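You operate a simulated robot arm through the tools that you are given. There is no shell and no other tool.

You run a simulated robot arm. Do the job below in one go: nothing can be reset, and whatever is moved stays where it is left.

TASK
Unhook the shore power safely and put the plug in its holder.
Fine: dial to BATTERY, breaker off before the plug comes out, ring freed, inlet cover shut.

The check looks at the end state, three seconds after you hand in, the way a careful person would. Anything else that was tipped, shoved, dropped, spilled or broken makes it a failure. Lids that push on must go on centred and level and be pressed home; caps that screw on are set level and turned clockwise until they are tight.

THE ROBOT
A 6-joint arm with a two-finger parallel gripper, fixed in place. Base frame: the origin is on the floor under the middle of its stand, x ahead of it, y to its left, z up. Lengths are in m, angles in degrees, forces in N, time in s.
With the tool pointing down near the work surface it reaches from about 0.3 to 0.66 m from the base axis. Its first joint turns from -115.0 to 115.0 degrees. Payload 3.43 kg.
The tool frame sits at the grasp point between the pads (the TCP): z along the fingers, y along the line on which they close. The tips reach 0.034 m beyond it. Largest opening 0.128 m; finger width 0.024, thickness 0.012; the body of the gripper, 0.048 by 0.13 m, starts 0.096 m behind the TCP.
Orientation is that of the tool frame in the base frame, as [roll, pitch, yaw] about the fixed x, y, z axes, in that order (R = Rz(yaw) Ry(pitch) Rx(roll)). With the fingers straight down and closing along the base's y, the tool's x points along the base's -x, its y along +y and its z along -z.

THE INTERFACE
- The arm moves only by the tool move_arm. Its argument "commands" is one flat list of numbers, 6 for each row, row after row: the shift along the tool's x, y, z in units of 50 mm (1.0 is 50 mm), then the turn, a rotation vector about the tool's x, y, z in units of 6 degrees (1.0 is 6 degrees). In form: [x, y, z, ax, ay, az, x, y, z, ax, ay, az, ...]. A call has 1 to 20 rows; each row shifts and turns the commanded pose from where the row before left it, along the tool's axes as they then stand. "claw" is the opening, from 0 (shut) to 1 (fully open), set as the call begins (left out, the last holds). A call with a number of a shift or a turn outside -1 to 1 is refused whole. Rows are played at 5 a second. More than 0.05 m and 8.6 degrees between two rows, or a gripper value outside its range, and nothing of the call is played. A pose out of reach is approached as far as the arm can. The call stops where the force on the tool passes 40 N (or 10 N more than at its start, if that is more) or the arm is blocked; 0.2 s more then pass. Each finger travels about 0.153 m/s and halts on what it meets, pressing with about 24 N; the grip force reading is that of the motor and also rises with nothing between the fingers. The clock runs only during rows and for 0.2 s after the last one: add rows that do not move to give the fingers time. The reply holds the time, the measured pose of the TCP, the force on the tool along the base axes, the opening and the grip force, in the units named above and with some noise, with the torque about the TCP (base axes, N m) and any sound that the robot's microphone picked up.
- Cameras (640 x 400 px; columns grow to the right, rows downward): "scene" is fixed at [0.3999, 0.6513, 1.8053]; the picture's right is [-1.00, -0.06, 0.00], its down [-0.04, 0.63, -0.78] and it looks along [0.04, -0.78, -0.63] (base axes); focal length 314 px, centre (320, 200). "wrist" rides on the gripper at [0.076, -0.011, -0.16] in the tool frame; the picture's right is [0.15, 0.99, 0.00], its down [-0.88, 0.13, -0.46] and it looks along [-0.45, 0.07, 0.89] (tool axes); focal length 234 px, centre (320, 200). There is no depth. A picture from a camera that has moved, and an enlarged one, comes with that camera's place and axes in the base frame and with its lens.
- get_image(camera): a new picture of that camera. The clock stands still meanwhile.
- slide_trunk(by): slides the trunk up (or, below 0, down) by that many m; the arm rides with it, the base frame stays. It gives what a move gives, with no picture.
- close_up(camera, box): a new picture of the part [left, top, right, bottom] of that camera's present view, enlarged. The clock stands still meanwhile.
- finish_job(): hands the job in; it is judged then, once.

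Places have to be worked out from the pictures, the camera data and where the tool is seen. Open the gripper and draw the arm clear of the work before you hand the job in, unless the task says otherwise.

The tools are called after "Emit:" by a JSON object that holds its "method" and its "body". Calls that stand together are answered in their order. move_arm: Moves the arm, as the interface text tells. Its arguments: {"type":"object","properties":{"commands":{"type":"array","items":{"type":"number"}},"claw":{"type":"number"}},"required":["commands"]} The other tools are called the same way: slide_trunk (by) moves the trunk up or down; get_image (camera) takes a picture; close_up (camera, box) takes an enlarged picture of a part of a camera's view; finish_job () hands the job in.

At the start:

```text
time_s: 0.0
tool_pos: [0.3751, -0.0046, 1.4686]
orientation: [-179.9, 0.0, 179.9]
wrist_force: [0.0, -0.9, -1.2]
wrist_torque: [0.0, 0.01, -0.04]
gripper_width: 0.1281
grasp_force: 0.1
trunk travel left (down, up): [-0.951, 0.039]
```

scene: 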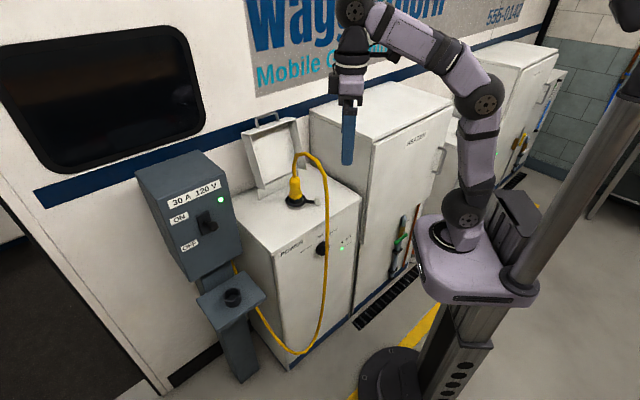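
wrist: 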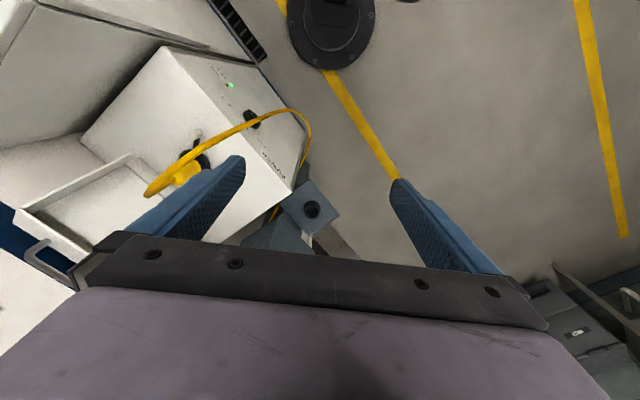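

I'll begin by looking closely at the panel, the inlet and the holder in the scene view.

Emit:
{"method": "close_up", "body": {"camera": "scene", "box": [120, 140, 280, 240]}}

Emit:
{"method": "close_up", "body": {"camera": "scene", "box": [230, 110, 390, 210]}}

Emit:
{"method": "close_up", "body": {"camera": "scene", "box": [180, 210, 380, 335]}}

Emit:
{"method": "close_up", "body": {"camera": "wrist", "box": [0, 40, 360, 265]}}

```text
4.00 times, centred on (200, 190) of scene
camera zoom: at [0.3999, 0.6513, 1.8053], right [-1.0, -0.06, 0.0], down [-0.04, 0.63, -0.78], along [0.04, -0.78, -0.63], focal length 1256 px, centre (800, 240)
```

zoom: 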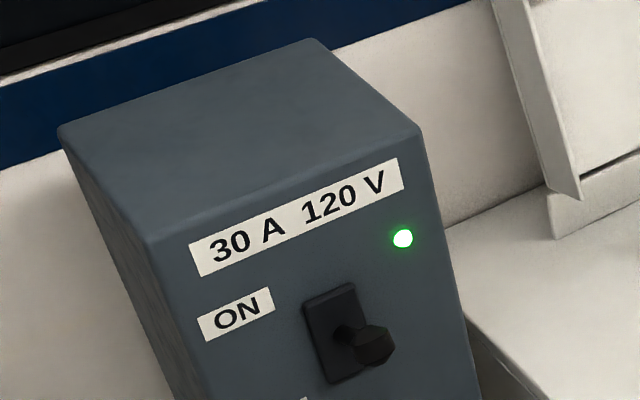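

```text
4.00 times, centred on (310, 160) of scene
camera zoom: at [0.3999, 0.6513, 1.8053], right [-1.0, -0.06, 0.0], down [-0.04, 0.63, -0.78], along [0.04, -0.78, -0.63], focal length 1256 px, centre (360, 360)
```

zoom: 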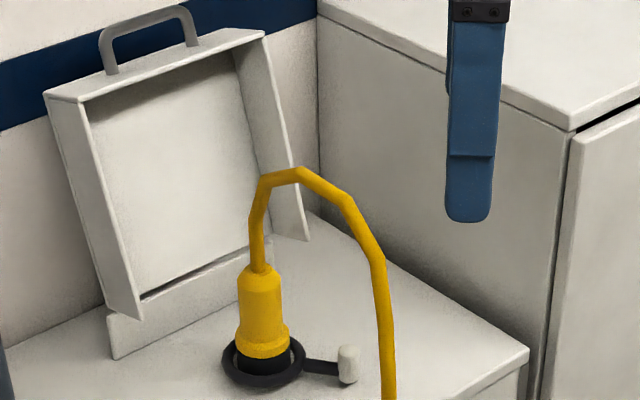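

```text
3.20 times, centred on (280, 272) of scene
camera zoom: at [0.3999, 0.6513, 1.8053], right [-1.0, -0.06, 0.0], down [-0.04, 0.63, -0.78], along [0.04, -0.78, -0.63], focal length 1005 px, centre (448, -32)
```

zoom: 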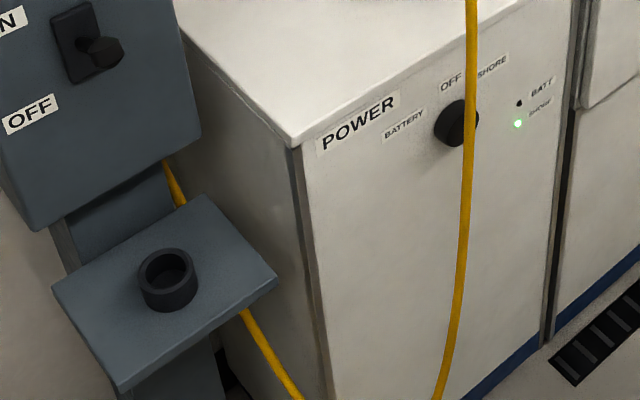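

```text
1.78 times, centred on (180, 152) of wrist
camera zoom: at [0.2981, -0.0168, 1.6281], right [-0.15, 0.99, 0.0], down [0.88, 0.13, 0.46], along [0.45, 0.07, -0.89], focal length 416 px, centre (569, 284)
```

zoom: 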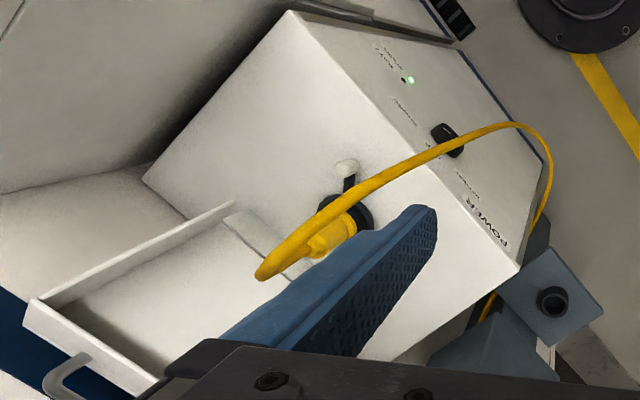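

The holder cup triangulates to about (0.739, 0.015, 0.85). The dial comes out near (0.44, -0.22, 0.84), the inlet near (0.55, -0.36, 0.97), and the cabinet front faces about (-0.73, 0.69). I'll yaw the tool to square up with the cabinet and look again.

Emit:
{"method": "move_arm", "body": {"commands": [0, 0, 0, 0, 0, 1, 0, 0, 0, 0, 0, 1, 0, 0, 0, 0, 0, 1, 0, 0, 0, 0, 0, 1, 0, 0, 0, 0, 0, 1, 0, 0, 0, 0, 0, 1, 0, 0, 0, 0, 0, 1]}}

Emit:
{"method": "get_image", "body": {"camera": "wrist"}}

```text
time_s: 1.6
tool_pos: [0.3743, -0.005, 1.4687]
orientation: [179.9, 0.0, 138.0]
wrist_force: [0.6, -0.4, -0.4]
wrist_torque: [0.03, 0.0, 0.01]
gripper_width: 0.1282
grasp_force: 0.0
trunk travel left (down, up): [-0.951, 0.039]
```

```text
taken
camera wrist: at [0.3099, 0.0369, 1.6281], right [0.55, 0.83, 0.0], down [0.74, -0.49, 0.46], along [0.38, -0.25, -0.89], focal length 234 px, centre (320, 200)
```

wrist: 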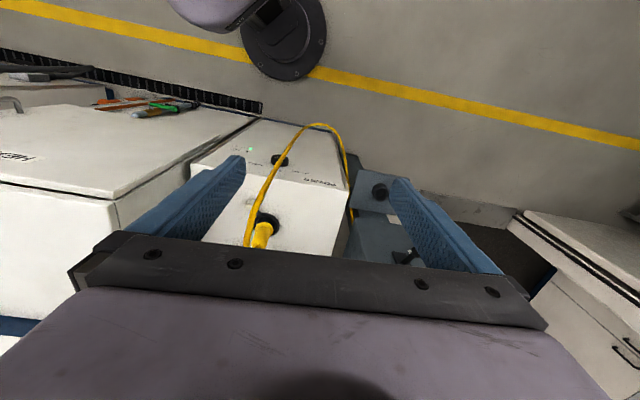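

The breaker lever shows between the fingers, so I'll zoom into several parts of this wrist view for better triangulation.

Emit:
{"method": "close_up", "body": {"camera": "wrist", "box": [340, 160, 460, 280]}}

Emit:
{"method": "close_up", "body": {"camera": "wrist", "box": [200, 100, 360, 260]}}

```text
3.33 times, centred on (400, 220) of wrist
camera zoom: at [0.3099, 0.0369, 1.6281], right [0.55, 0.83, 0.0], down [0.74, -0.49, 0.46], along [0.38, -0.25, -0.89], focal length 781 px, centre (53, 133)
```

zoom: 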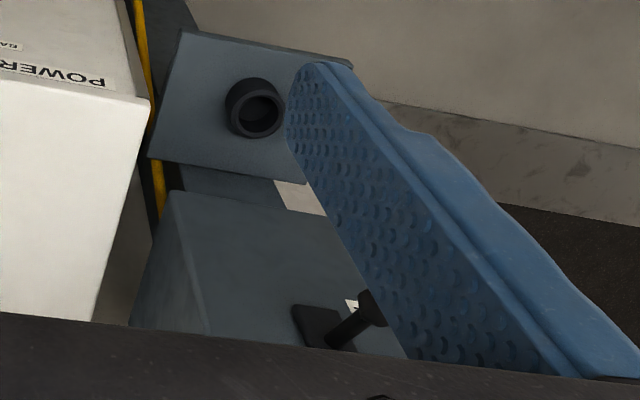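

```text
2.50 times, centred on (280, 180) of wrist
camera zoom: at [0.3099, 0.0369, 1.6281], right [0.55, 0.83, 0.0], down [0.74, -0.49, 0.46], along [0.38, -0.25, -0.89], focal length 585 px, centre (420, 250)
```

zoom: 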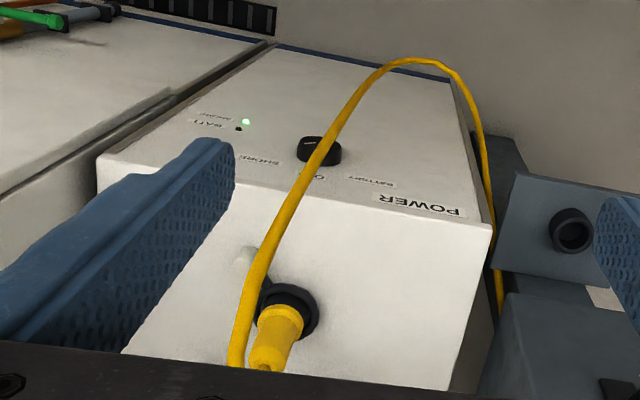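

The cable arches over the cabinet top and bulges out in front of it on the left side. I'll shift right along the wall at this safe height and tilt the tool outward to get a view of the cabinet and cable from the other side.

Emit:
{"method": "move_arm", "body": {"commands": [-0.4, -0.757, 0, 0, 0, 0, -0.4, -0.757, 0, 0, 0, 0, -0.4, -0.757, 0, 0, 0, 0, -0.4, -0.757, 0, 0, 0, 0, -0.4, -0.757, 0, 0, 0, 0, -0.4, -0.757, 0, 0, 0, 0, 0, 0, 0, 0, -1, 0, 0, 0, 0, 0, -1, 0, 0, 0, 0, 0, -1, 0]}}

Emit:
{"method": "get_image", "body": {"camera": "wrist"}}

Emit:
{"method": "get_image", "body": {"camera": "scene"}}

```text
time_s: 3.6
tool_pos: [0.3094, -0.252, 1.4643]
orientation: [180.0, 18.2, 138.0]
wrist_force: [0.5, 0.3, 1.0]
wrist_torque: [-0.03, -0.01, -0.01]
gripper_width: 0.1279
grasp_force: 0.0
out of reach, approached as far as the arm can: row 6
trunk travel left (down, up): [-0.951, 0.039]
```

```text
taken
camera wrist: at [0.2107, -0.1792, 1.5933], right [0.56, 0.83, -0.05], down [0.6, -0.37, 0.71], along [0.57, -0.42, -0.71], focal length 234 px, centre (320, 200)
```

wrist: 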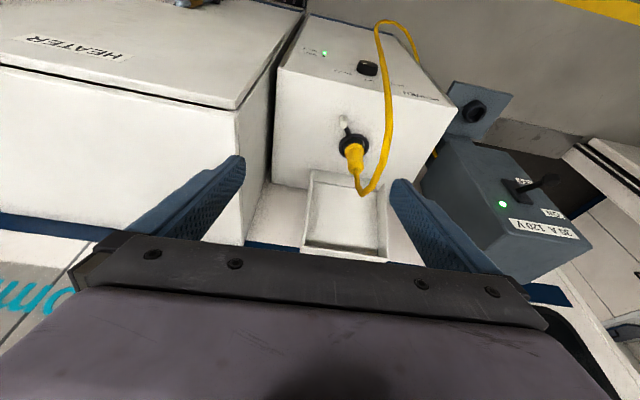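

```text
taken
```

scene: 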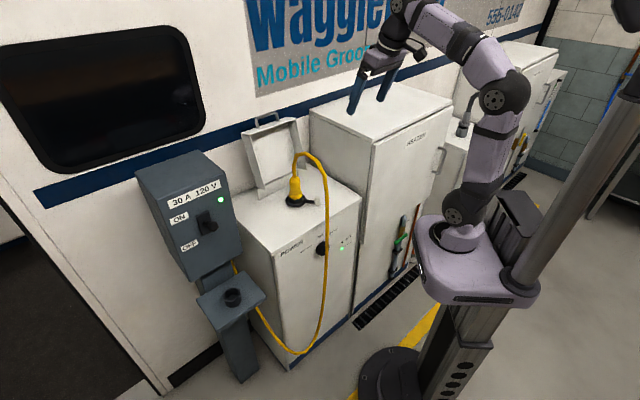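

This view shows the breaker, dial, plug, ring lever and cover together. I'll zoom in on each.

Emit:
{"method": "close_up", "body": {"camera": "wrist", "box": [410, 80, 600, 270]}}

Emit:
{"method": "close_up", "body": {"camera": "wrist", "box": [270, 0, 470, 130]}}

Emit:
{"method": "close_up", "body": {"camera": "wrist", "box": [270, 100, 430, 260]}}

```text
2.11 times, centred on (505, 175) of wrist
camera zoom: at [0.2107, -0.1792, 1.5933], right [0.56, 0.83, -0.05], down [0.6, -0.37, 0.71], along [0.57, -0.42, -0.71], focal length 493 px, centre (-70, 253)
```

zoom: 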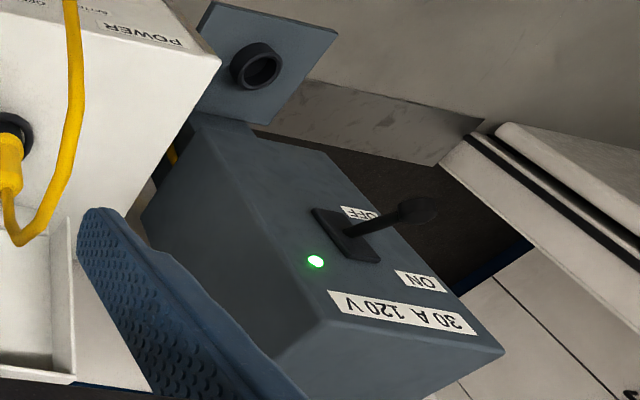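

```text
3.08 times, centred on (370, 65) of wrist
camera zoom: at [0.2107, -0.1792, 1.5933], right [0.56, 0.83, -0.05], down [0.6, -0.37, 0.71], along [0.57, -0.42, -0.71], focal length 720 px, centre (166, 615)
```

zoom: 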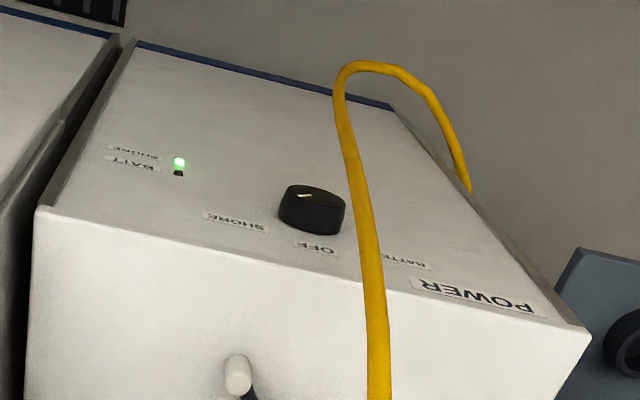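

```text
2.50 times, centred on (350, 180) of wrist
camera zoom: at [0.2107, -0.1792, 1.5933], right [0.56, 0.83, -0.05], down [0.6, -0.37, 0.71], along [0.57, -0.42, -0.71], focal length 585 px, centre (245, 250)
```

zoom: 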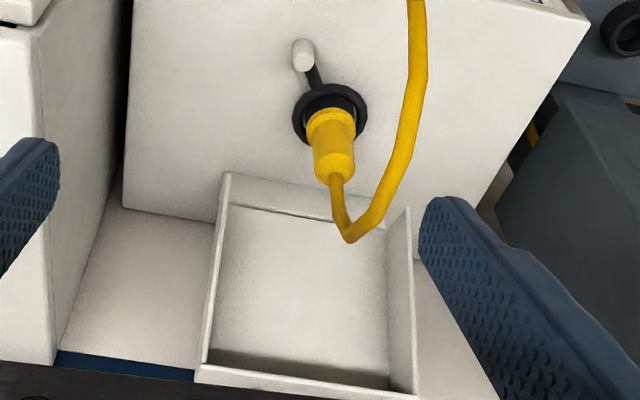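

From this view I place the dial near (0.434, -0.207, 0.865) and the plug ring near (0.545, -0.314, 1.02). The breaker ball is near (0.724, 0.033, 1.20) and the cup near (0.744, 0.014, 0.84). The wall runs at 45°, and the cable hangs about 4 cm in front of the dial, slightly to its left. I'll lower the trunk, staying to the right of the cable, and then level the tool.

Emit:
{"method": "slide_trunk", "body": {"by": -0.3}}

Emit:
{"method": "move_arm", "body": {"commands": [0, 0, 0, 0, -1, 0, 0, 0, 0, 0, -1, 0, 0, 0, 0, 0, -1, 0, 0, 0, 0, 0, -1, 0, 0, 0, 0, 0, -1, 0]}}

Emit:
{"method": "get_image", "body": {"camera": "wrist"}}

Emit:
{"method": "get_image", "body": {"camera": "scene"}}

```text
time_s: 6.6
tool_pos: [0.3114, -0.2543, 1.1638]
orientation: [179.9, 18.0, 137.9]
wrist_force: [-0.1, -0.8, -0.2]
wrist_torque: [-0.03, 0.0, 0.01]
gripper_width: 0.1281
grasp_force: 0.1
trunk travel left (down, up): [-0.651, 0.339]
```

```text
time_s: 7.8
tool_pos: [0.3538, -0.301, 1.1863]
orientation: [179.9, 48.0, 137.9]
wrist_force: [0.0, -0.4, 0.2]
wrist_torque: [0.02, -0.03, -0.02]
gripper_width: 0.1279
grasp_force: 0.0
out of reach, approached as far as the arm can: row 3, 4, 5
trunk travel left (down, up): [-0.651, 0.339]
```

```text
taken
camera wrist: at [0.2188, -0.196, 1.2378], right [0.59, 0.8, -0.11], down [0.27, -0.07, 0.96], along [0.76, -0.59, -0.26], focal length 234 px, centre (320, 200)
```

wrist: 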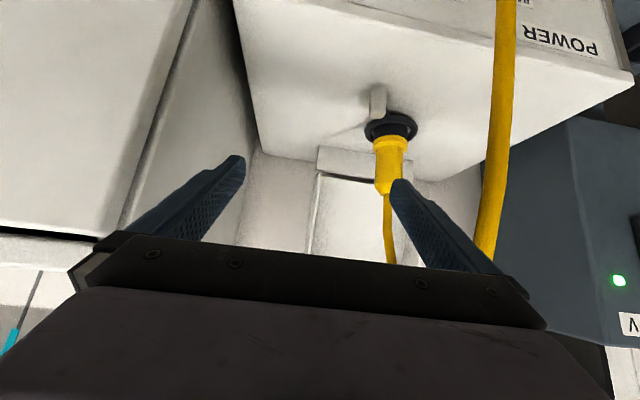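

```text
taken
```

scene: 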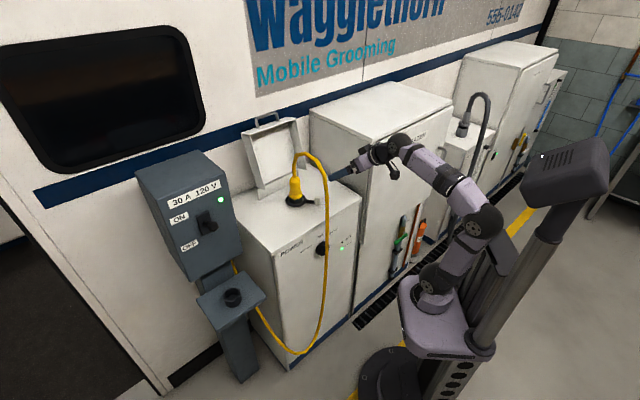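

Levelling the tool this close in runs into the arm's inner limit, because the shoulder is too close to the wrist height. I'll lower the trunk in stages and raise the arm relative to it so the arm stands taller, keeping the gripper above the cabinet top.

Emit:
{"method": "slide_trunk", "body": {"by": -0.1}}

Emit:
{"method": "move_arm", "body": {"commands": [-0.743, 0, -0.669, 0, 0, 0, -0.743, 0, -0.669, 0, 0, 0]}}

```text
time_s: 9.1
tool_pos: [0.3533, -0.3003, 1.0862]
orientation: [-180.0, 47.9, 138.0]
wrist_force: [-0.7, 0.5, 0.6]
wrist_torque: [-0.01, -0.03, -0.01]
gripper_width: 0.128
grasp_force: 0.0
trunk travel left (down, up): [-0.551, 0.439]
```

```text
time_s: 9.7
tool_pos: [0.3514, -0.3024, 1.1866]
orientation: [-179.9, 47.9, 138.0]
wrist_force: [-0.1, 0.7, -0.4]
wrist_torque: [0.0, 0.03, 0.02]
gripper_width: 0.128
grasp_force: 0.1
trunk travel left (down, up): [-0.551, 0.439]
```

That works. Next I'll back off from the cabinet in +n by 0.07 m to see whether the inner limit has eased.

Emit:
{"method": "move_arm", "body": {"commands": [0.5, 0, -0.556, 0, 0, 0, 0.5, 0, -0.556, 0, 0, 0]}}

Emit:
{"method": "slide_trunk", "body": {"by": -0.1}}

```text
time_s: 10.3
tool_pos: [0.3048, -0.2603, 1.1971]
orientation: [179.9, 47.8, 138.0]
wrist_force: [0.2, 1.5, -0.3]
wrist_torque: [0.03, -0.01, -0.02]
gripper_width: 0.1281
grasp_force: 0.0
out of reach, approached as far as the arm can: row 2
trunk travel left (down, up): [-0.551, 0.439]
```

```text
time_s: 11.7
tool_pos: [0.3042, -0.2606, 1.0955]
orientation: [-180.0, 47.8, 137.9]
wrist_force: [0.0, 0.4, 0.7]
wrist_torque: [-0.03, -0.02, -0.01]
gripper_width: 0.128
grasp_force: 0.0
trunk travel left (down, up): [-0.451, 0.539]
```

The readings fit an upper arm that can't lean back more than about 17°, so a level tool needs the shoulder roughly 0.6 m below the wrist. TCP is at e≈0.03, n≈-0.40, ahead of the cabinet front and right of the cable. I'll keep lowering the trunk while raising and pitching the arm.

Emit:
{"method": "slide_trunk", "body": {"by": -0.2}}

Emit:
{"method": "move_arm", "body": {"commands": [-0.743, 0.5, -0.669, 0, 0, 0, -0.743, 0.5, -0.669, 0, 0, 0, 0, 0, 0, 0, -1, 0, 0, 0, 0, 0, -1, 0]}}

Emit:
{"method": "get_image", "body": {"camera": "wrist"}}

Emit:
{"method": "get_image", "body": {"camera": "scene"}}

```text
time_s: 13.8
tool_pos: [0.3044, -0.2615, 0.8959]
orientation: [180.0, 47.8, 138.1]
wrist_force: [-1.1, 0.5, 0.2]
wrist_torque: [-0.02, -0.04, -0.02]
gripper_width: 0.128
grasp_force: 0.0
trunk travel left (down, up): [-0.251, 0.739]
```

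```text
refused: row 1 steps farther than a row can; nothing moved
```

```text
taken
camera wrist: at [0.1704, -0.1558, 0.9477], right [0.59, 0.8, -0.11], down [0.28, -0.07, 0.96], along [0.76, -0.59, -0.26], focal length 234 px, centre (320, 200)
```

wrist: 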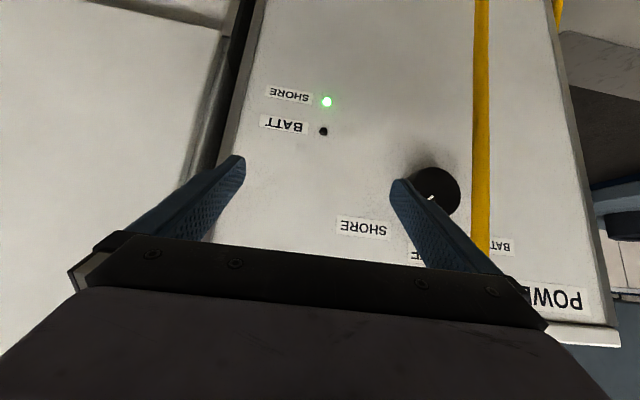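

```text
taken
```

scene: 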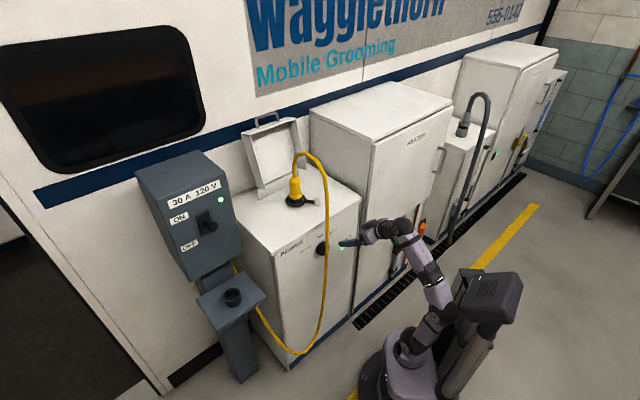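

I have a clear view of the panel now, with the image upside-down. I'll zoom in on the dial.

Emit:
{"method": "close_up", "body": {"camera": "wrist", "box": [330, 140, 530, 265]}}

Emit:
{"method": "close_up", "body": {"camera": "scene", "box": [270, 205, 370, 268]}}

```text
3.20 times, centred on (430, 202) of wrist
camera zoom: at [0.1704, -0.1558, 0.9477], right [0.59, 0.8, -0.11], down [0.28, -0.07, 0.96], along [0.76, -0.59, -0.26], focal length 749 px, centre (-32, 192)
```

zoom: 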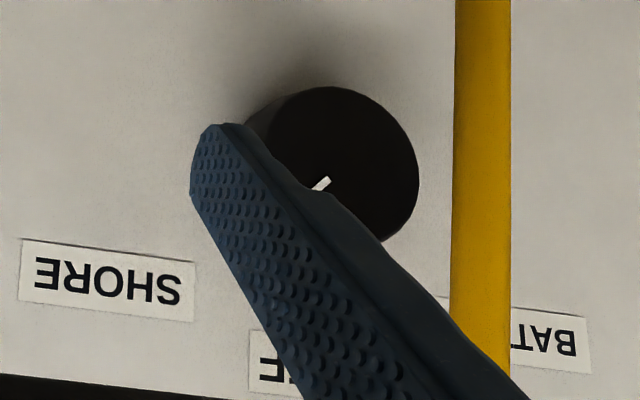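

```text
6.35 times, centred on (320, 236) of scene
camera zoom: at [0.3999, 0.6513, 1.8053], right [-1.0, -0.06, 0.0], down [-0.04, 0.63, -0.78], along [0.04, -0.78, -0.63], focal length 1994 px, centre (320, -32)
```

zoom: 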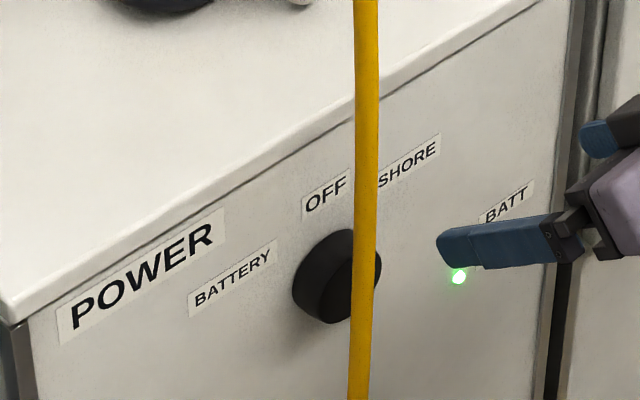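

The dial is a round knob about 52 mm across, centred near e≈0.157, z≈0.863, with its face at n≈-0.44 and its mark pointing up-right at SHORE. The cable hangs just in front of its left edge at e≈0.176, n≈-0.41. I'll raise the arm, back off, narrow the claw and slide left to line up before levelling.

Emit:
{"method": "move_arm", "body": {"commands": [-0.74, 0, -0.665, 0, 0, 0, -0.74, 0, -0.665, 0, 0, 0, 0.535, 0, -0.594, 0, 0, 0, 0, 0.8, 0, 0, 0, 0, 0, 0.8, 0, 0, 0, 0, 0, 0.8, 0, 0, 0, 0], "claw": 0.62}}

Emit:
{"method": "slide_trunk", "body": {"by": -0.14}}

```text
time_s: 15.2
tool_pos: [0.3542, -0.1438, 0.9826]
orientation: [179.9, 47.9, 137.8]
wrist_force: [-0.1, -0.8, 0.5]
wrist_torque: [0.0, -0.02, 0.07]
gripper_width: 0.0795
grasp_force: 0.1
out of reach, approached as far as the arm can: row 2
trunk travel left (down, up): [-0.251, 0.739]
```

```text
time_s: 16.9
tool_pos: [0.3544, -0.1446, 0.8417]
orientation: [-180.0, 47.8, 138.0]
wrist_force: [1.2, -0.7, 0.5]
wrist_torque: [-0.02, -0.01, 0.03]
gripper_width: 0.0792
grasp_force: 0.1
trunk travel left (down, up): [-0.111, 0.879]
```

TCP is now at e≈0.148, n≈-0.353, just short of the cable. I'll lower the trunk a little more, then pitch to level while raising the arm to dial height.

Emit:
{"method": "slide_trunk", "body": {"by": -0.09}}

Emit:
{"method": "move_arm", "body": {"commands": [-0.245, 0, -0.222, 0, -1, 0, -0.266, 0, -0.195, 0, -1, 0, -0.285, 0, -0.166, 0, -1, 0, -0.301, 0, -0.135, 0, -1, 0, -0.314, 0, -0.103, 0, -1, 0, -0.322, 0, -0.07, 0, -1, 0, -0.328, 0, -0.036, 0, -1, 0]}}

Emit:
{"method": "get_image", "body": {"camera": "wrist"}}

Emit:
{"method": "get_image", "body": {"camera": "scene"}}

```text
time_s: 18.1
tool_pos: [0.3536, -0.1457, 0.7525]
orientation: [-179.9, 47.8, 138.0]
wrist_force: [0.6, -0.7, 0.5]
wrist_torque: [0.05, 0.03, -0.02]
gripper_width: 0.0793
grasp_force: 0.0
trunk travel left (down, up): [-0.021, 0.969]
```

```text
time_s: 19.8
tool_pos: [0.3703, -0.1383, 0.8772]
orientation: [-134.1, 89.3, -176.2]
wrist_force: [0.3, 0.1, 0.5]
wrist_torque: [-0.01, 0.02, 0.02]
gripper_width: 0.0795
grasp_force: 0.0
out of reach, approached as far as the arm can: row 6, 7
trunk travel left (down, up): [-0.021, 0.969]
```

```text
taken
camera wrist: at [0.2431, -0.0408, 0.8043], right [0.66, 0.73, -0.16], down [-0.24, 0.4, 0.88], along [0.71, -0.55, 0.44], focal length 234 px, centre (320, 200)
```

wrist: 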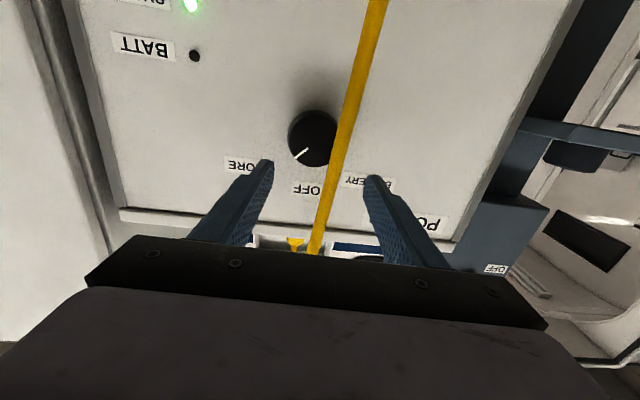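

```text
taken
```

scene: 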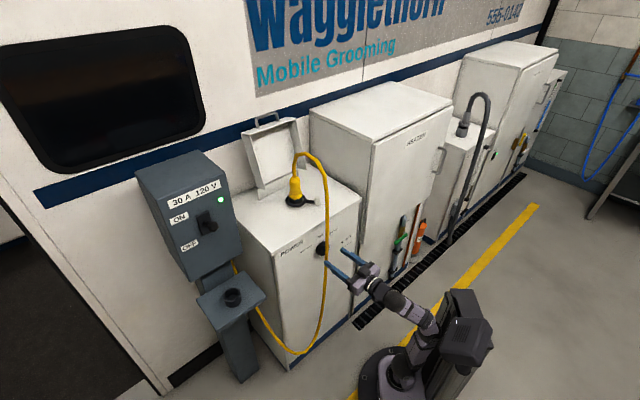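

The tool is level now, with the knob, its mark and all the labels between the fingers. I'll zoom in to find the dial axis relative to the tool.

Emit:
{"method": "close_up", "body": {"camera": "wrist", "box": [220, 60, 440, 240]}}

```text
2.22 times, centred on (330, 150) of wrist
camera zoom: at [0.2431, -0.0408, 0.8043], right [0.66, 0.73, -0.16], down [-0.24, 0.4, 0.88], along [0.71, -0.55, 0.44], focal length 520 px, centre (298, 311)
```

zoom: 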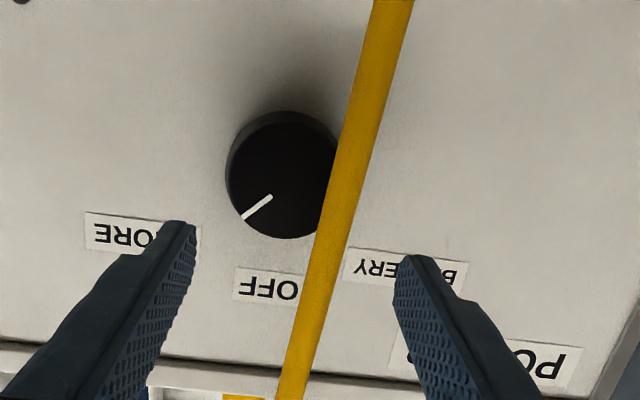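

The dial axis comes out at e≈0.1575, z≈0.860, with the mark about 40–45° right of vertical. I'll correct the 3° yaw, roll the gripper +90° so the fingers close vertically with one above and one below the knob, clear of the hanging cable, and then drop 17 mm with the trunk.

Emit:
{"method": "move_arm", "body": {"commands": [0, -0.15, 0, 0.5, 0, 0, 0, 0, 0, 0, 0, 1, 0, 0, 0, 0, 0, 1, 0, 0, 0, 0, 0, 1, 0, 0, 0, 0, 0, 1, 0, 0, 0, 0, 0, 1, 0, 0, 0, 0, 0, 1, 0, 0, 0, 0, 0, 1, 0, 0, 0, 0, 0, 1, 0, 0, 0, 0, 0, 1, 0, 0, 0, 0, 0, 1, 0, 0, 0, 0, 0, 1, 0, 0, 0, 0, 0, 1, 0, 0, 0, 0, 0, 1, 0, 0, 0, 0, 0, 1, 0, 0, 0, 0, 0, 1]}}

Emit:
{"method": "slide_trunk", "body": {"by": -0.017}}

Emit:
{"method": "get_image", "body": {"camera": "wrist"}}

Emit:
{"method": "get_image", "body": {"camera": "scene"}}

```text
time_s: 23.1
tool_pos: [0.3615, -0.1485, 0.8796]
orientation: [90.4, -0.1, 45.0]
wrist_force: [-0.4, -0.4, -0.3]
wrist_torque: [-0.02, -0.04, -0.02]
gripper_width: 0.0792
grasp_force: 0.1
trunk travel left (down, up): [-0.021, 0.969]
```

```text
time_s: 23.8
tool_pos: [0.3619, -0.1474, 0.8624]
orientation: [90.4, 0.1, 45.1]
wrist_force: [0.7, 0.0, 0.2]
wrist_torque: [0.01, 0.0, 0.0]
gripper_width: 0.0796
grasp_force: 0.1
trunk travel left (down, up): [-0.004, 0.986]
```

```text
taken
camera wrist: at [0.3012, 0.0187, 0.8523], right [0.11, 0.1, 0.99], down [-0.94, -0.3, 0.13], along [0.31, -0.95, 0.06], focal length 234 px, centre (320, 200)
```

wrist: 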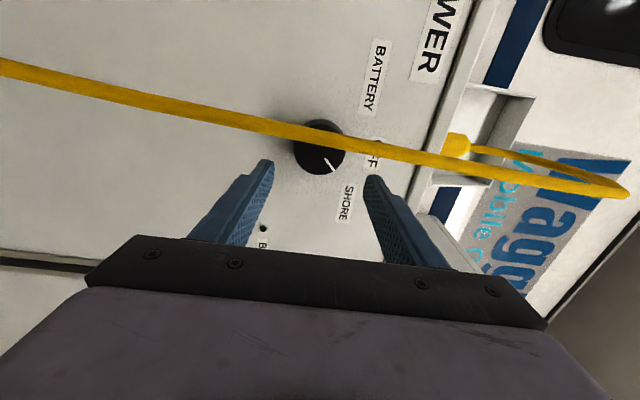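

```text
taken
```

scene: 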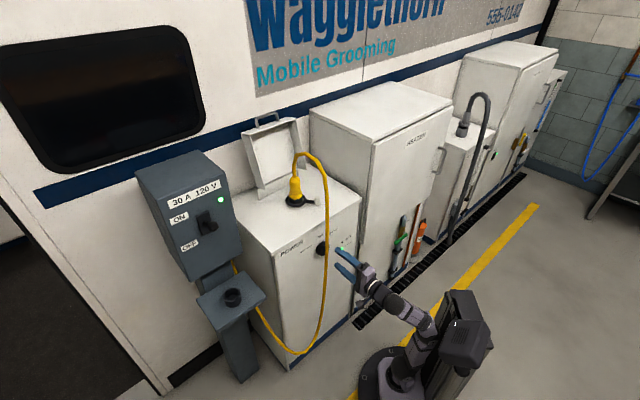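

The fingers are now one above and one below the knob, and I can see it from the left. I'll zoom in to check centring before moving in.

Emit:
{"method": "close_up", "body": {"camera": "wrist", "box": [230, 80, 420, 220]}}

```text
2.86 times, centred on (325, 150) of wrist
camera zoom: at [0.3012, 0.0187, 0.8523], right [0.11, 0.1, 0.99], down [-0.94, -0.3, 0.13], along [0.31, -0.95, 0.06], focal length 669 px, centre (306, 343)
```

zoom: 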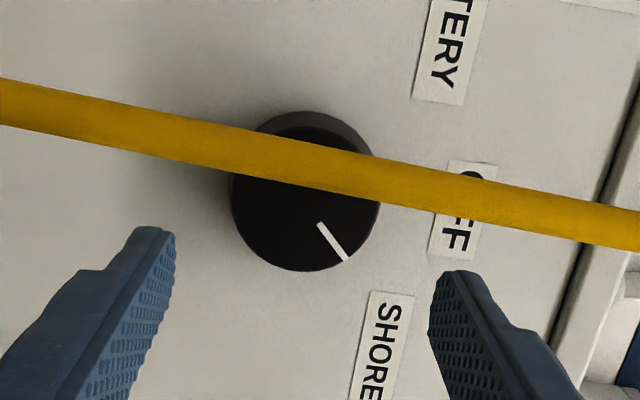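

The dial axis measures e≈0.159, z≈0.860, with the knob face at n≈-0.45 and the mark at about +45°, so BATTERY is a 90° counter-clockwise turn. I'll nudge into line and move in about 72 mm with the fingers open around the knob.

Emit:
{"method": "move_arm", "body": {"commands": [0.11, -0.05, 0, 0, 0, 0, 0, 0, 0.4, 0, 0, 0, 0, 0, 0.4, 0, 0, 0, 0, 0, 0.4, 0, 0, 0, 0, 0, 0.24, 0, 0, 0, 0, 0, 0, 0, 0, 0]}}

Emit:
{"method": "get_image", "body": {"camera": "wrist"}}

Emit:
{"method": "close_up", "body": {"camera": "scene", "box": [260, 200, 400, 300]}}

```text
time_s: 25.2
tool_pos: [0.4128, -0.1948, 0.8616]
orientation: [90.2, -0.1, 45.0]
wrist_force: [0.1, -0.4, 0.2]
wrist_torque: [-0.02, 0.0, -0.01]
gripper_width: 0.0796
grasp_force: 0.0
trunk travel left (down, up): [-0.004, 0.986]
```

```text
taken
camera wrist: at [0.3532, -0.0284, 0.8511], right [0.11, 0.1, 0.99], down [-0.94, -0.3, 0.13], along [0.31, -0.95, 0.06], focal length 234 px, centre (320, 200)
```

wrist: 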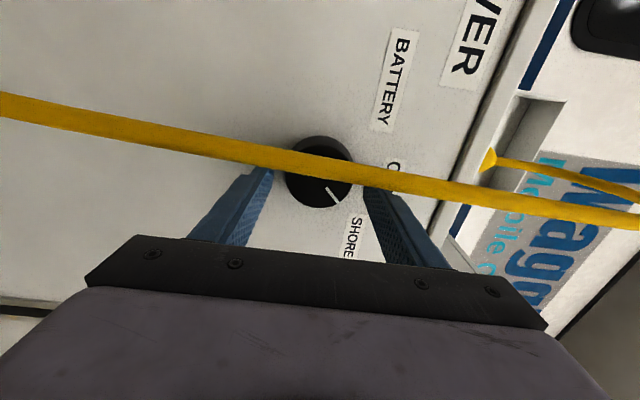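

```text
4.00 times, centred on (330, 250) of scene
camera zoom: at [0.3999, 0.6513, 1.8053], right [-1.0, -0.06, 0.0], down [-0.04, 0.63, -0.78], along [0.04, -0.78, -0.63], focal length 1256 px, centre (280, 0)
```

zoom: 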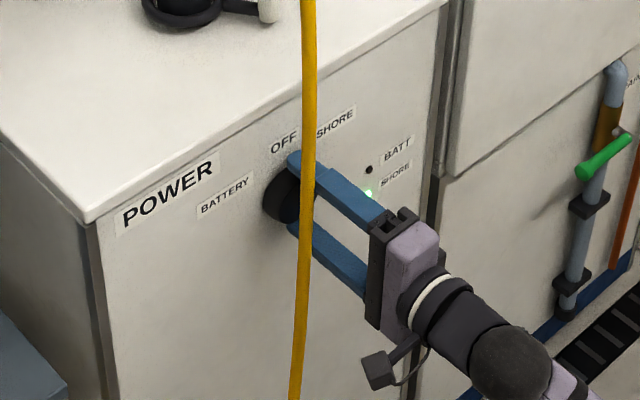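

The fingers sit above and below the knob with the cable just to the left. I'll zoom to verify lateral centring before closing.

Emit:
{"method": "close_up", "body": {"camera": "wrist", "box": [240, 110, 400, 250]}}

```text
2.86 times, centred on (320, 180) of wrist
camera zoom: at [0.3532, -0.0284, 0.8511], right [0.11, 0.1, 0.99], down [-0.94, -0.3, 0.13], along [0.31, -0.95, 0.06], focal length 669 px, centre (320, 257)
```

zoom: 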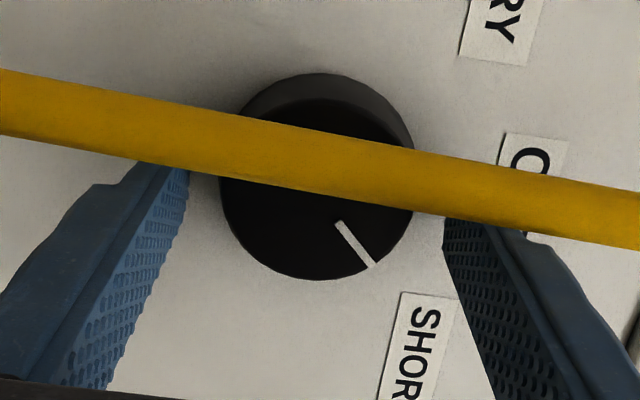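

The knob axis is about 5 mm further left than the TCP, so I'll shift by that, go 3 mm deeper, and close on the knob.

Emit:
{"method": "move_arm", "body": {"commands": [0.09, -0.04, 0.06, 0, 0, 0, 0, 0, 0, 0, 0, 0]}}

Emit:
{"method": "move_arm", "body": {"commands": [0, 0, 0, 0, 0, 0, 0, 0, 0, 0, 0, 0, 0, 0, 0, 0, 0, 0, 0, 0, 0, 0, 0, 0], "claw": 0.3}}

```text
time_s: 25.8
tool_pos: [0.4191, -0.1937, 0.8595]
orientation: [90.2, 0.0, 45.0]
wrist_force: [0.2, -0.7, 0.1]
wrist_torque: [-0.02, -0.03, 0.01]
gripper_width: 0.0795
grasp_force: 0.0
trunk travel left (down, up): [-0.004, 0.986]
```

```text
time_s: 26.8
tool_pos: [0.4179, -0.1947, 0.86]
orientation: [90.1, 0.0, 45.1]
wrist_force: [6.4, -4.7, 10.1]
wrist_torque: [-0.24, -0.28, -0.17]
gripper_width: 0.0587
grasp_force: 44.9
trunk travel left (down, up): [-0.004, 0.986]
```

The knob is gripped at 58.7 mm. There is about 10 N upward on the tool, so it sits slightly low; I'll nudge up 1.5 mm to balance before turning.

Emit:
{"method": "move_arm", "body": {"commands": [0, 0.03, -0.03, 0, 0, 0, 0, 0, 0, 0, 0, 0]}}

```text
time_s: 27.4
tool_pos: [0.4185, -0.1939, 0.86]
orientation: [90.3, 0.2, 45.1]
wrist_force: [12.9, -13.7, 10.6]
wrist_torque: [-0.31, -0.36, 0.14]
gripper_width: 0.0586
grasp_force: 44.8
trunk travel left (down, up): [-0.004, 0.986]
```

Pulling back raised the pull toward the panel, so I'll move forward 2 mm to relax it, then turn the knob counter-clockwise in steps, checking partway.

Emit:
{"method": "move_arm", "body": {"commands": [0, 0, 0.045, 0, 0, 0, 0, 0, 0, 0, 0, -1, 0, 0, 0, 0, 0, -1, 0, 0, 0, 0, 0, -1, 0, 0, 0, 0, 0, -1, 0, 0, 0, 0, 0, -1]}}

Emit:
{"method": "get_image", "body": {"camera": "wrist"}}

```text
time_s: 28.8
tool_pos: [0.4188, -0.1949, 0.8596]
orientation: [90.2, 30.1, 45.1]
wrist_force: [-12.8, 14.4, -9.5]
wrist_torque: [0.3, 0.33, -0.67]
gripper_width: 0.0586
grasp_force: 45.2
trunk travel left (down, up): [-0.004, 0.986]
```

```text
taken
camera wrist: at [0.3472, -0.0379, 0.814], right [0.44, 0.44, 0.78], down [-0.81, -0.17, 0.56], along [0.38, -0.88, 0.28], focal length 234 px, centre (320, 200)
```

wrist: 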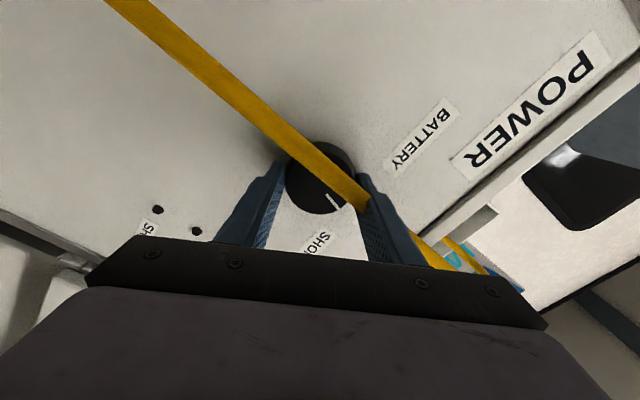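

The knob is turning with the fingers, since the mark stays fixed relative to them, and both lights are out as expected past SHORE. I'll back off 1 mm and continue with another 60°.

Emit:
{"method": "move_arm", "body": {"commands": [0, 0, -0.03, 0, 0, 0, 0, 0, 0, 0, 0, -1, 0, 0, 0, 0, 0, -1, 0, 0, 0, 0, 0, -1, 0, 0, 0, 0, 0, -1, 0, 0, 0, 0, 0, -1, 0, 0, 0, 0, 0, -1, 0, 0, 0, 0, 0, -1, 0, 0, 0, 0, 0, -1, 0, 0, 0, 0, 0, -1, 0, 0, 0, 0, 0, -1]}}

Emit:
{"method": "get_image", "body": {"camera": "wrist"}}

Emit:
{"method": "close_up", "body": {"camera": "scene", "box": [260, 200, 400, 300]}}

```text
time_s: 31.2
tool_pos: [0.4189, -0.1935, 0.8605]
orientation: [-150.8, 89.8, 164.4]
wrist_force: [8.9, -0.4, 8.3]
wrist_torque: [0.46, 0.3, 0.01]
gripper_width: 0.0587
grasp_force: 45.0
trunk travel left (down, up): [-0.004, 0.986]
```

```text
taken
camera wrist: at [0.297, -0.088, 0.7861], right [0.7, 0.7, -0.15], down [-0.23, 0.41, 0.88], along [0.68, -0.58, 0.45], focal length 234 px, centre (320, 200)
```

wrist: 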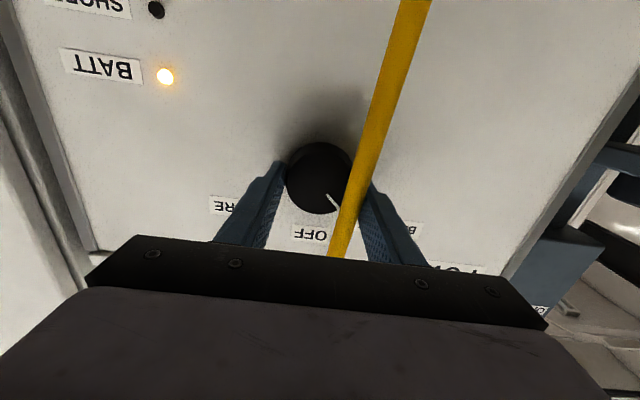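

```text
4.00 times, centred on (330, 250) of scene
camera zoom: at [0.3999, 0.6513, 1.8053], right [-1.0, -0.06, 0.0], down [-0.04, 0.63, -0.78], along [0.04, -0.78, -0.63], focal length 1256 px, centre (280, 0)
```

zoom: 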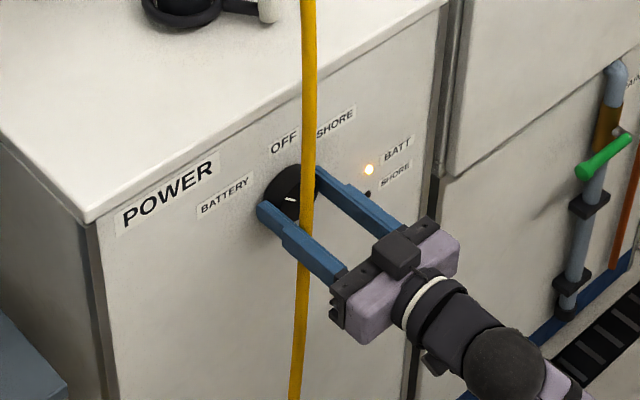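

The BATT light is on and the mark now points at BATTERY. The cable also shows no reaction to the fingers. I'll open the claw and check that the knob stays put.

Emit:
{"method": "move_arm", "body": {"commands": [0, 0, 0, 0, 0, 0, 0, 0, 0, 0, 0, 0, 0, 0, 0, 0, 0, 0], "claw": 0.64}}

Emit:
{"method": "close_up", "body": {"camera": "wrist", "box": [240, 110, 420, 270]}}

```text
time_s: 32.0
tool_pos: [0.4181, -0.1937, 0.8612]
orientation: [178.7, 89.7, 133.6]
wrist_force: [-0.6, 0.7, -0.4]
wrist_torque: [0.01, -0.02, -0.01]
gripper_width: 0.0816
grasp_force: 0.1
trunk travel left (down, up): [-0.004, 0.986]
```

```text
2.50 times, centred on (330, 190) of wrist
camera zoom: at [0.2964, -0.0881, 0.786], right [0.7, 0.7, -0.15], down [-0.23, 0.41, 0.88], along [0.68, -0.58, 0.45], focal length 585 px, centre (295, 225)
```

zoom: 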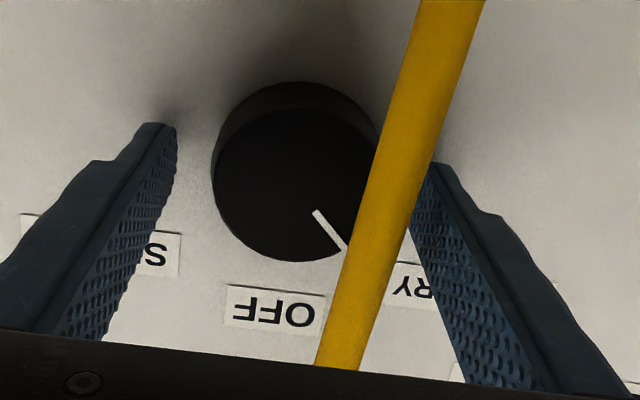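

The knob stays at BATTERY, about 47° left. I'll back straight out and raise the trunk to breaker height; the breaker ball is near e≈0.535, n≈-0.49, z≈1.20.

Emit:
{"method": "move_arm", "body": {"commands": [0, 0, -0.5, 0, 0, 0, 0, 0, -0.5, 0, 0, 0, 0, 0, -0.4, 0, 0, 0]}}

Emit:
{"method": "slide_trunk", "body": {"by": 0.36}}

Emit:
{"method": "get_image", "body": {"camera": "scene"}}

```text
time_s: 32.8
tool_pos: [0.3681, -0.1446, 0.8609]
orientation: [-177.3, 89.8, 137.7]
wrist_force: [0.7, 0.8, -0.5]
wrist_torque: [0.02, -0.01, -0.01]
gripper_width: 0.0818
grasp_force: 0.0
trunk travel left (down, up): [-0.004, 0.986]
```

```text
time_s: 36.3
tool_pos: [0.3677, -0.1437, 1.2214]
orientation: [179.0, 89.8, 134.0]
wrist_force: [0.8, 0.0, -0.2]
wrist_torque: [-0.01, -0.02, 0.01]
gripper_width: 0.0819
grasp_force: 0.1
trunk travel left (down, up): [-0.364, 0.626]
```

```text
taken
```

scene: 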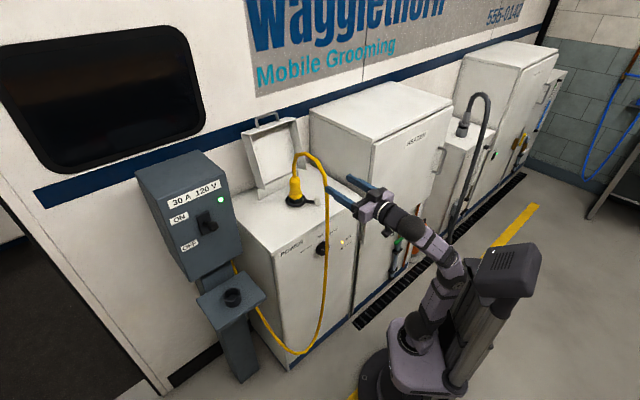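

The arm is clear at z≈1.22. I'll move left along the wall toward the breaker in stages, lowering the arm relative to the trunk while raising the trunk, with the fingers closed.

Emit:
{"method": "move_arm", "body": {"commands": [0.5, 0.7, 0, 0, 0, 0, 0.5, 0.7, 0, 0, 0, 0, 0.5, 0.7, 0, 0, 0, 0, 0.5, 0.7, 0, 0, 0, 0], "claw": 0.0}}

Emit:
{"method": "slide_trunk", "body": {"by": 0.12}}

Emit:
{"method": "move_arm", "body": {"commands": [0.6, 0.6, 0, 0, 0, 0, 0.6, 0.6, 0, 0, 0, 0, 0.6, 0.6, 0, 0, 0, 0, 0.6, 0.6, 0, 0, 0, 0]}}

Emit:
{"method": "slide_trunk", "body": {"by": 0.12}}

Emit:
{"method": "move_arm", "body": {"commands": [0.5, 0.575, 0, 0, 0, 0, 0.5, 0.575, 0, 0, 0, 0, 0.5, 0.575, 0, 0, 0, 0, 0.5, 0.575, 0, 0, 0, 0]}}

Emit:
{"method": "slide_trunk", "body": {"by": 0.12}}

Emit:
{"method": "get_image", "body": {"camera": "wrist"}}

Emit:
{"method": "get_image", "body": {"camera": "scene"}}

```text
time_s: 37.3
tool_pos: [0.4676, -0.0447, 1.1213]
orientation: [155.4, 89.9, 110.5]
wrist_force: [-0.6, -0.6, 0.6]
wrist_torque: [0.02, 0.05, 0.02]
gripper_width: 0.0
grasp_force: 24.3
trunk travel left (down, up): [-0.364, 0.626]
```

```text
time_s: 38.8
tool_pos: [0.4672, -0.0442, 1.2407]
orientation: [177.8, 89.8, 132.9]
wrist_force: [-0.6, 0.7, -0.1]
wrist_torque: [-0.01, 0.02, 0.0]
gripper_width: 0.0
grasp_force: 23.9
trunk travel left (down, up): [-0.484, 0.506]
```

```text
time_s: 39.8
tool_pos: [0.5511, 0.0411, 1.1201]
orientation: [-177.0, 89.7, 138.1]
wrist_force: [-0.1, -0.4, 0.1]
wrist_torque: [0.01, 0.02, 0.03]
gripper_width: 0.0
grasp_force: 24.0
trunk travel left (down, up): [-0.484, 0.506]
```

```text
time_s: 41.3
tool_pos: [0.552, 0.0398, 1.241]
orientation: [180.0, 89.8, 135.0]
wrist_force: [0.0, 0.6, 0.1]
wrist_torque: [-0.03, -0.02, 0.03]
gripper_width: 0.0001
grasp_force: 23.9
trunk travel left (down, up): [-0.604, 0.386]
```

```text
time_s: 42.3
tool_pos: [0.6337, 0.1218, 1.1397]
orientation: [178.2, 89.8, 133.2]
wrist_force: [0.4, -0.9, -0.7]
wrist_torque: [-0.04, 0.02, -0.03]
gripper_width: 0.0
grasp_force: 24.6
trunk travel left (down, up): [-0.604, 0.386]
```

```text
time_s: 43.8
tool_pos: [0.6321, 0.1203, 1.2608]
orientation: [-179.0, 89.8, 136.0]
wrist_force: [-0.3, 1.2, 0.1]
wrist_torque: [0.02, 0.02, 0.03]
gripper_width: 0.0001
grasp_force: 23.6
trunk travel left (down, up): [-0.724, 0.266]
```

```text
taken
camera wrist: at [0.5107, 0.2264, 1.1859], right [0.7, 0.7, -0.15], down [-0.23, 0.41, 0.88], along [0.68, -0.58, 0.45], focal length 234 px, centre (320, 200)
```

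wrist: 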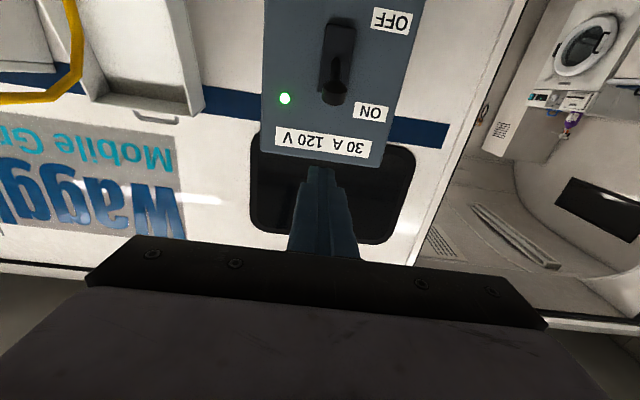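

```text
taken
```

scene: 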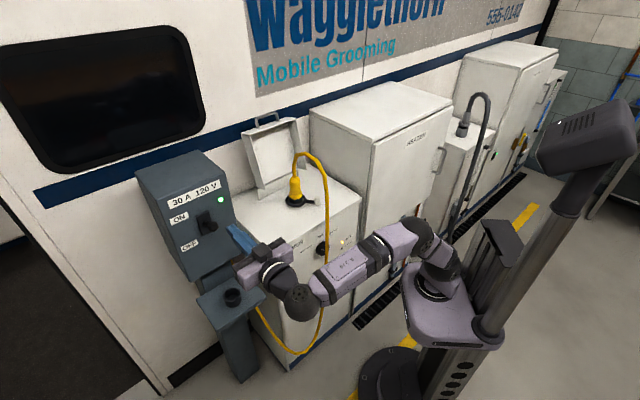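

The lever shows straight ahead with ON toward the top. I'll zoom in to locate the ball.

Emit:
{"method": "close_up", "body": {"camera": "wrist", "box": [250, 0, 430, 180]}}

Emit:
{"method": "close_up", "body": {"camera": "scene", "box": [150, 170, 290, 270]}}

```text
2.22 times, centred on (340, 90) of wrist
camera zoom: at [0.5107, 0.2264, 1.1859], right [0.7, 0.7, -0.15], down [-0.23, 0.41, 0.88], along [0.68, -0.58, 0.45], focal length 520 px, centre (276, 444)
```

zoom: 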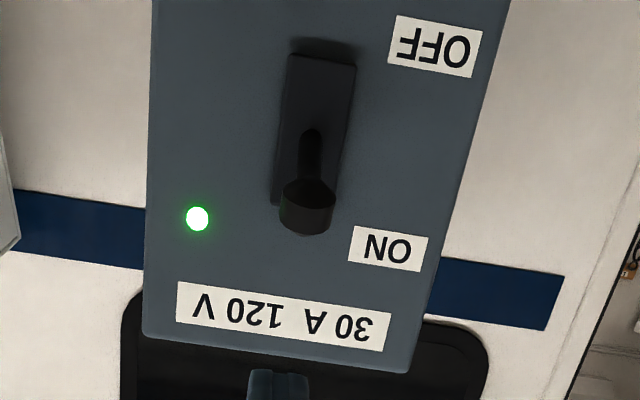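

```text
4.00 times, centred on (220, 220) of scene
camera zoom: at [0.3999, 0.6513, 1.8053], right [-1.0, -0.06, 0.0], down [-0.04, 0.63, -0.78], along [0.04, -0.78, -0.63], focal length 1256 px, centre (720, 120)
```

zoom: 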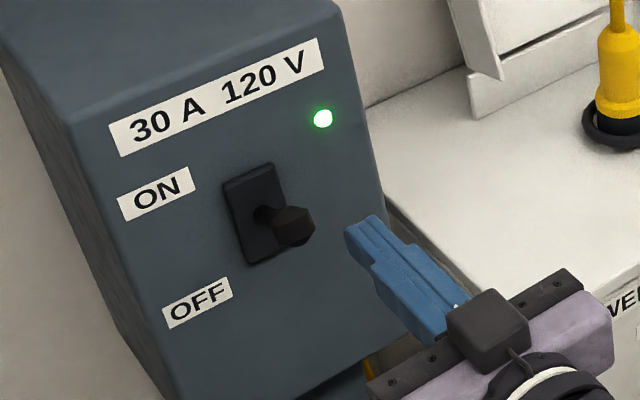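

The ball is at about e=0.538, n=-0.489, z=1.195. I'll raise the trunk a bit for reach, then place the closed fingers over the lever, with TCP at n≈-0.47 and z≈1.26.

Emit:
{"method": "slide_trunk", "body": {"by": 0.06}}

Emit:
{"method": "move_arm", "body": {"commands": [0.6, 0.06, 0.4, 0, 0, 0, 0.6, 0.06, 0.4, 0, 0, 0, 0, 0, 0.7, 0, 0, 0, 0, 0, 0.66, 0, 0, 0]}}

Emit:
{"method": "get_image", "body": {"camera": "wrist"}}

Emit:
{"method": "close_up", "body": {"camera": "scene", "box": [150, 170, 290, 270]}}

```text
time_s: 44.8
tool_pos: [0.6324, 0.1219, 1.3194]
orientation: [-178.3, 89.8, 136.7]
wrist_force: [-0.6, -1.5, -0.3]
wrist_torque: [-0.01, 0.0, -0.02]
gripper_width: 0.0
grasp_force: 23.9
trunk travel left (down, up): [-0.784, 0.206]
```

```text
time_s: 45.8
tool_pos: [0.7125, 0.0481, 1.2599]
orientation: [-175.9, 89.8, 139.1]
wrist_force: [-0.1, -0.1, -0.2]
wrist_torque: [0.01, 0.0, 0.01]
gripper_width: 0.0002
grasp_force: 24.3
trunk travel left (down, up): [-0.784, 0.206]
```

```text
taken
camera wrist: at [0.591, 0.1534, 1.1855], right [0.7, 0.7, -0.15], down [-0.23, 0.41, 0.88], along [0.68, -0.58, 0.45], focal length 234 px, centre (320, 200)
```

wrist: 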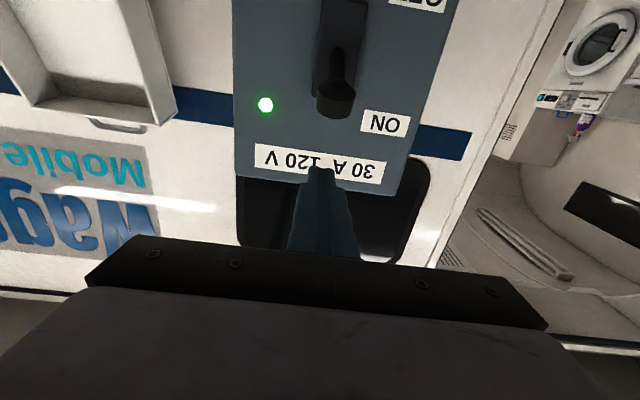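

```text
4.00 times, centred on (220, 220) of scene
camera zoom: at [0.3999, 0.6513, 1.8053], right [-1.0, -0.06, 0.0], down [-0.04, 0.63, -0.78], along [0.04, -0.78, -0.63], focal length 1256 px, centre (720, 120)
```

zoom: 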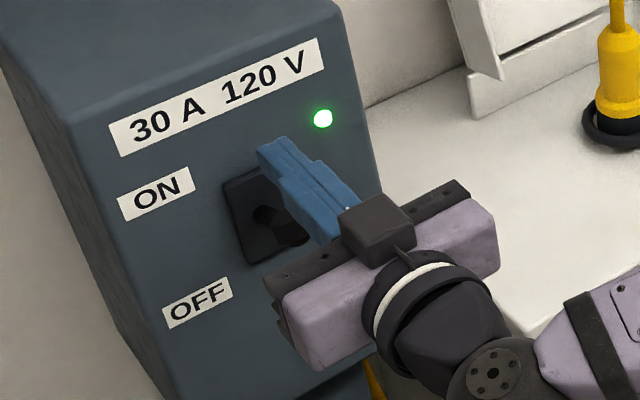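

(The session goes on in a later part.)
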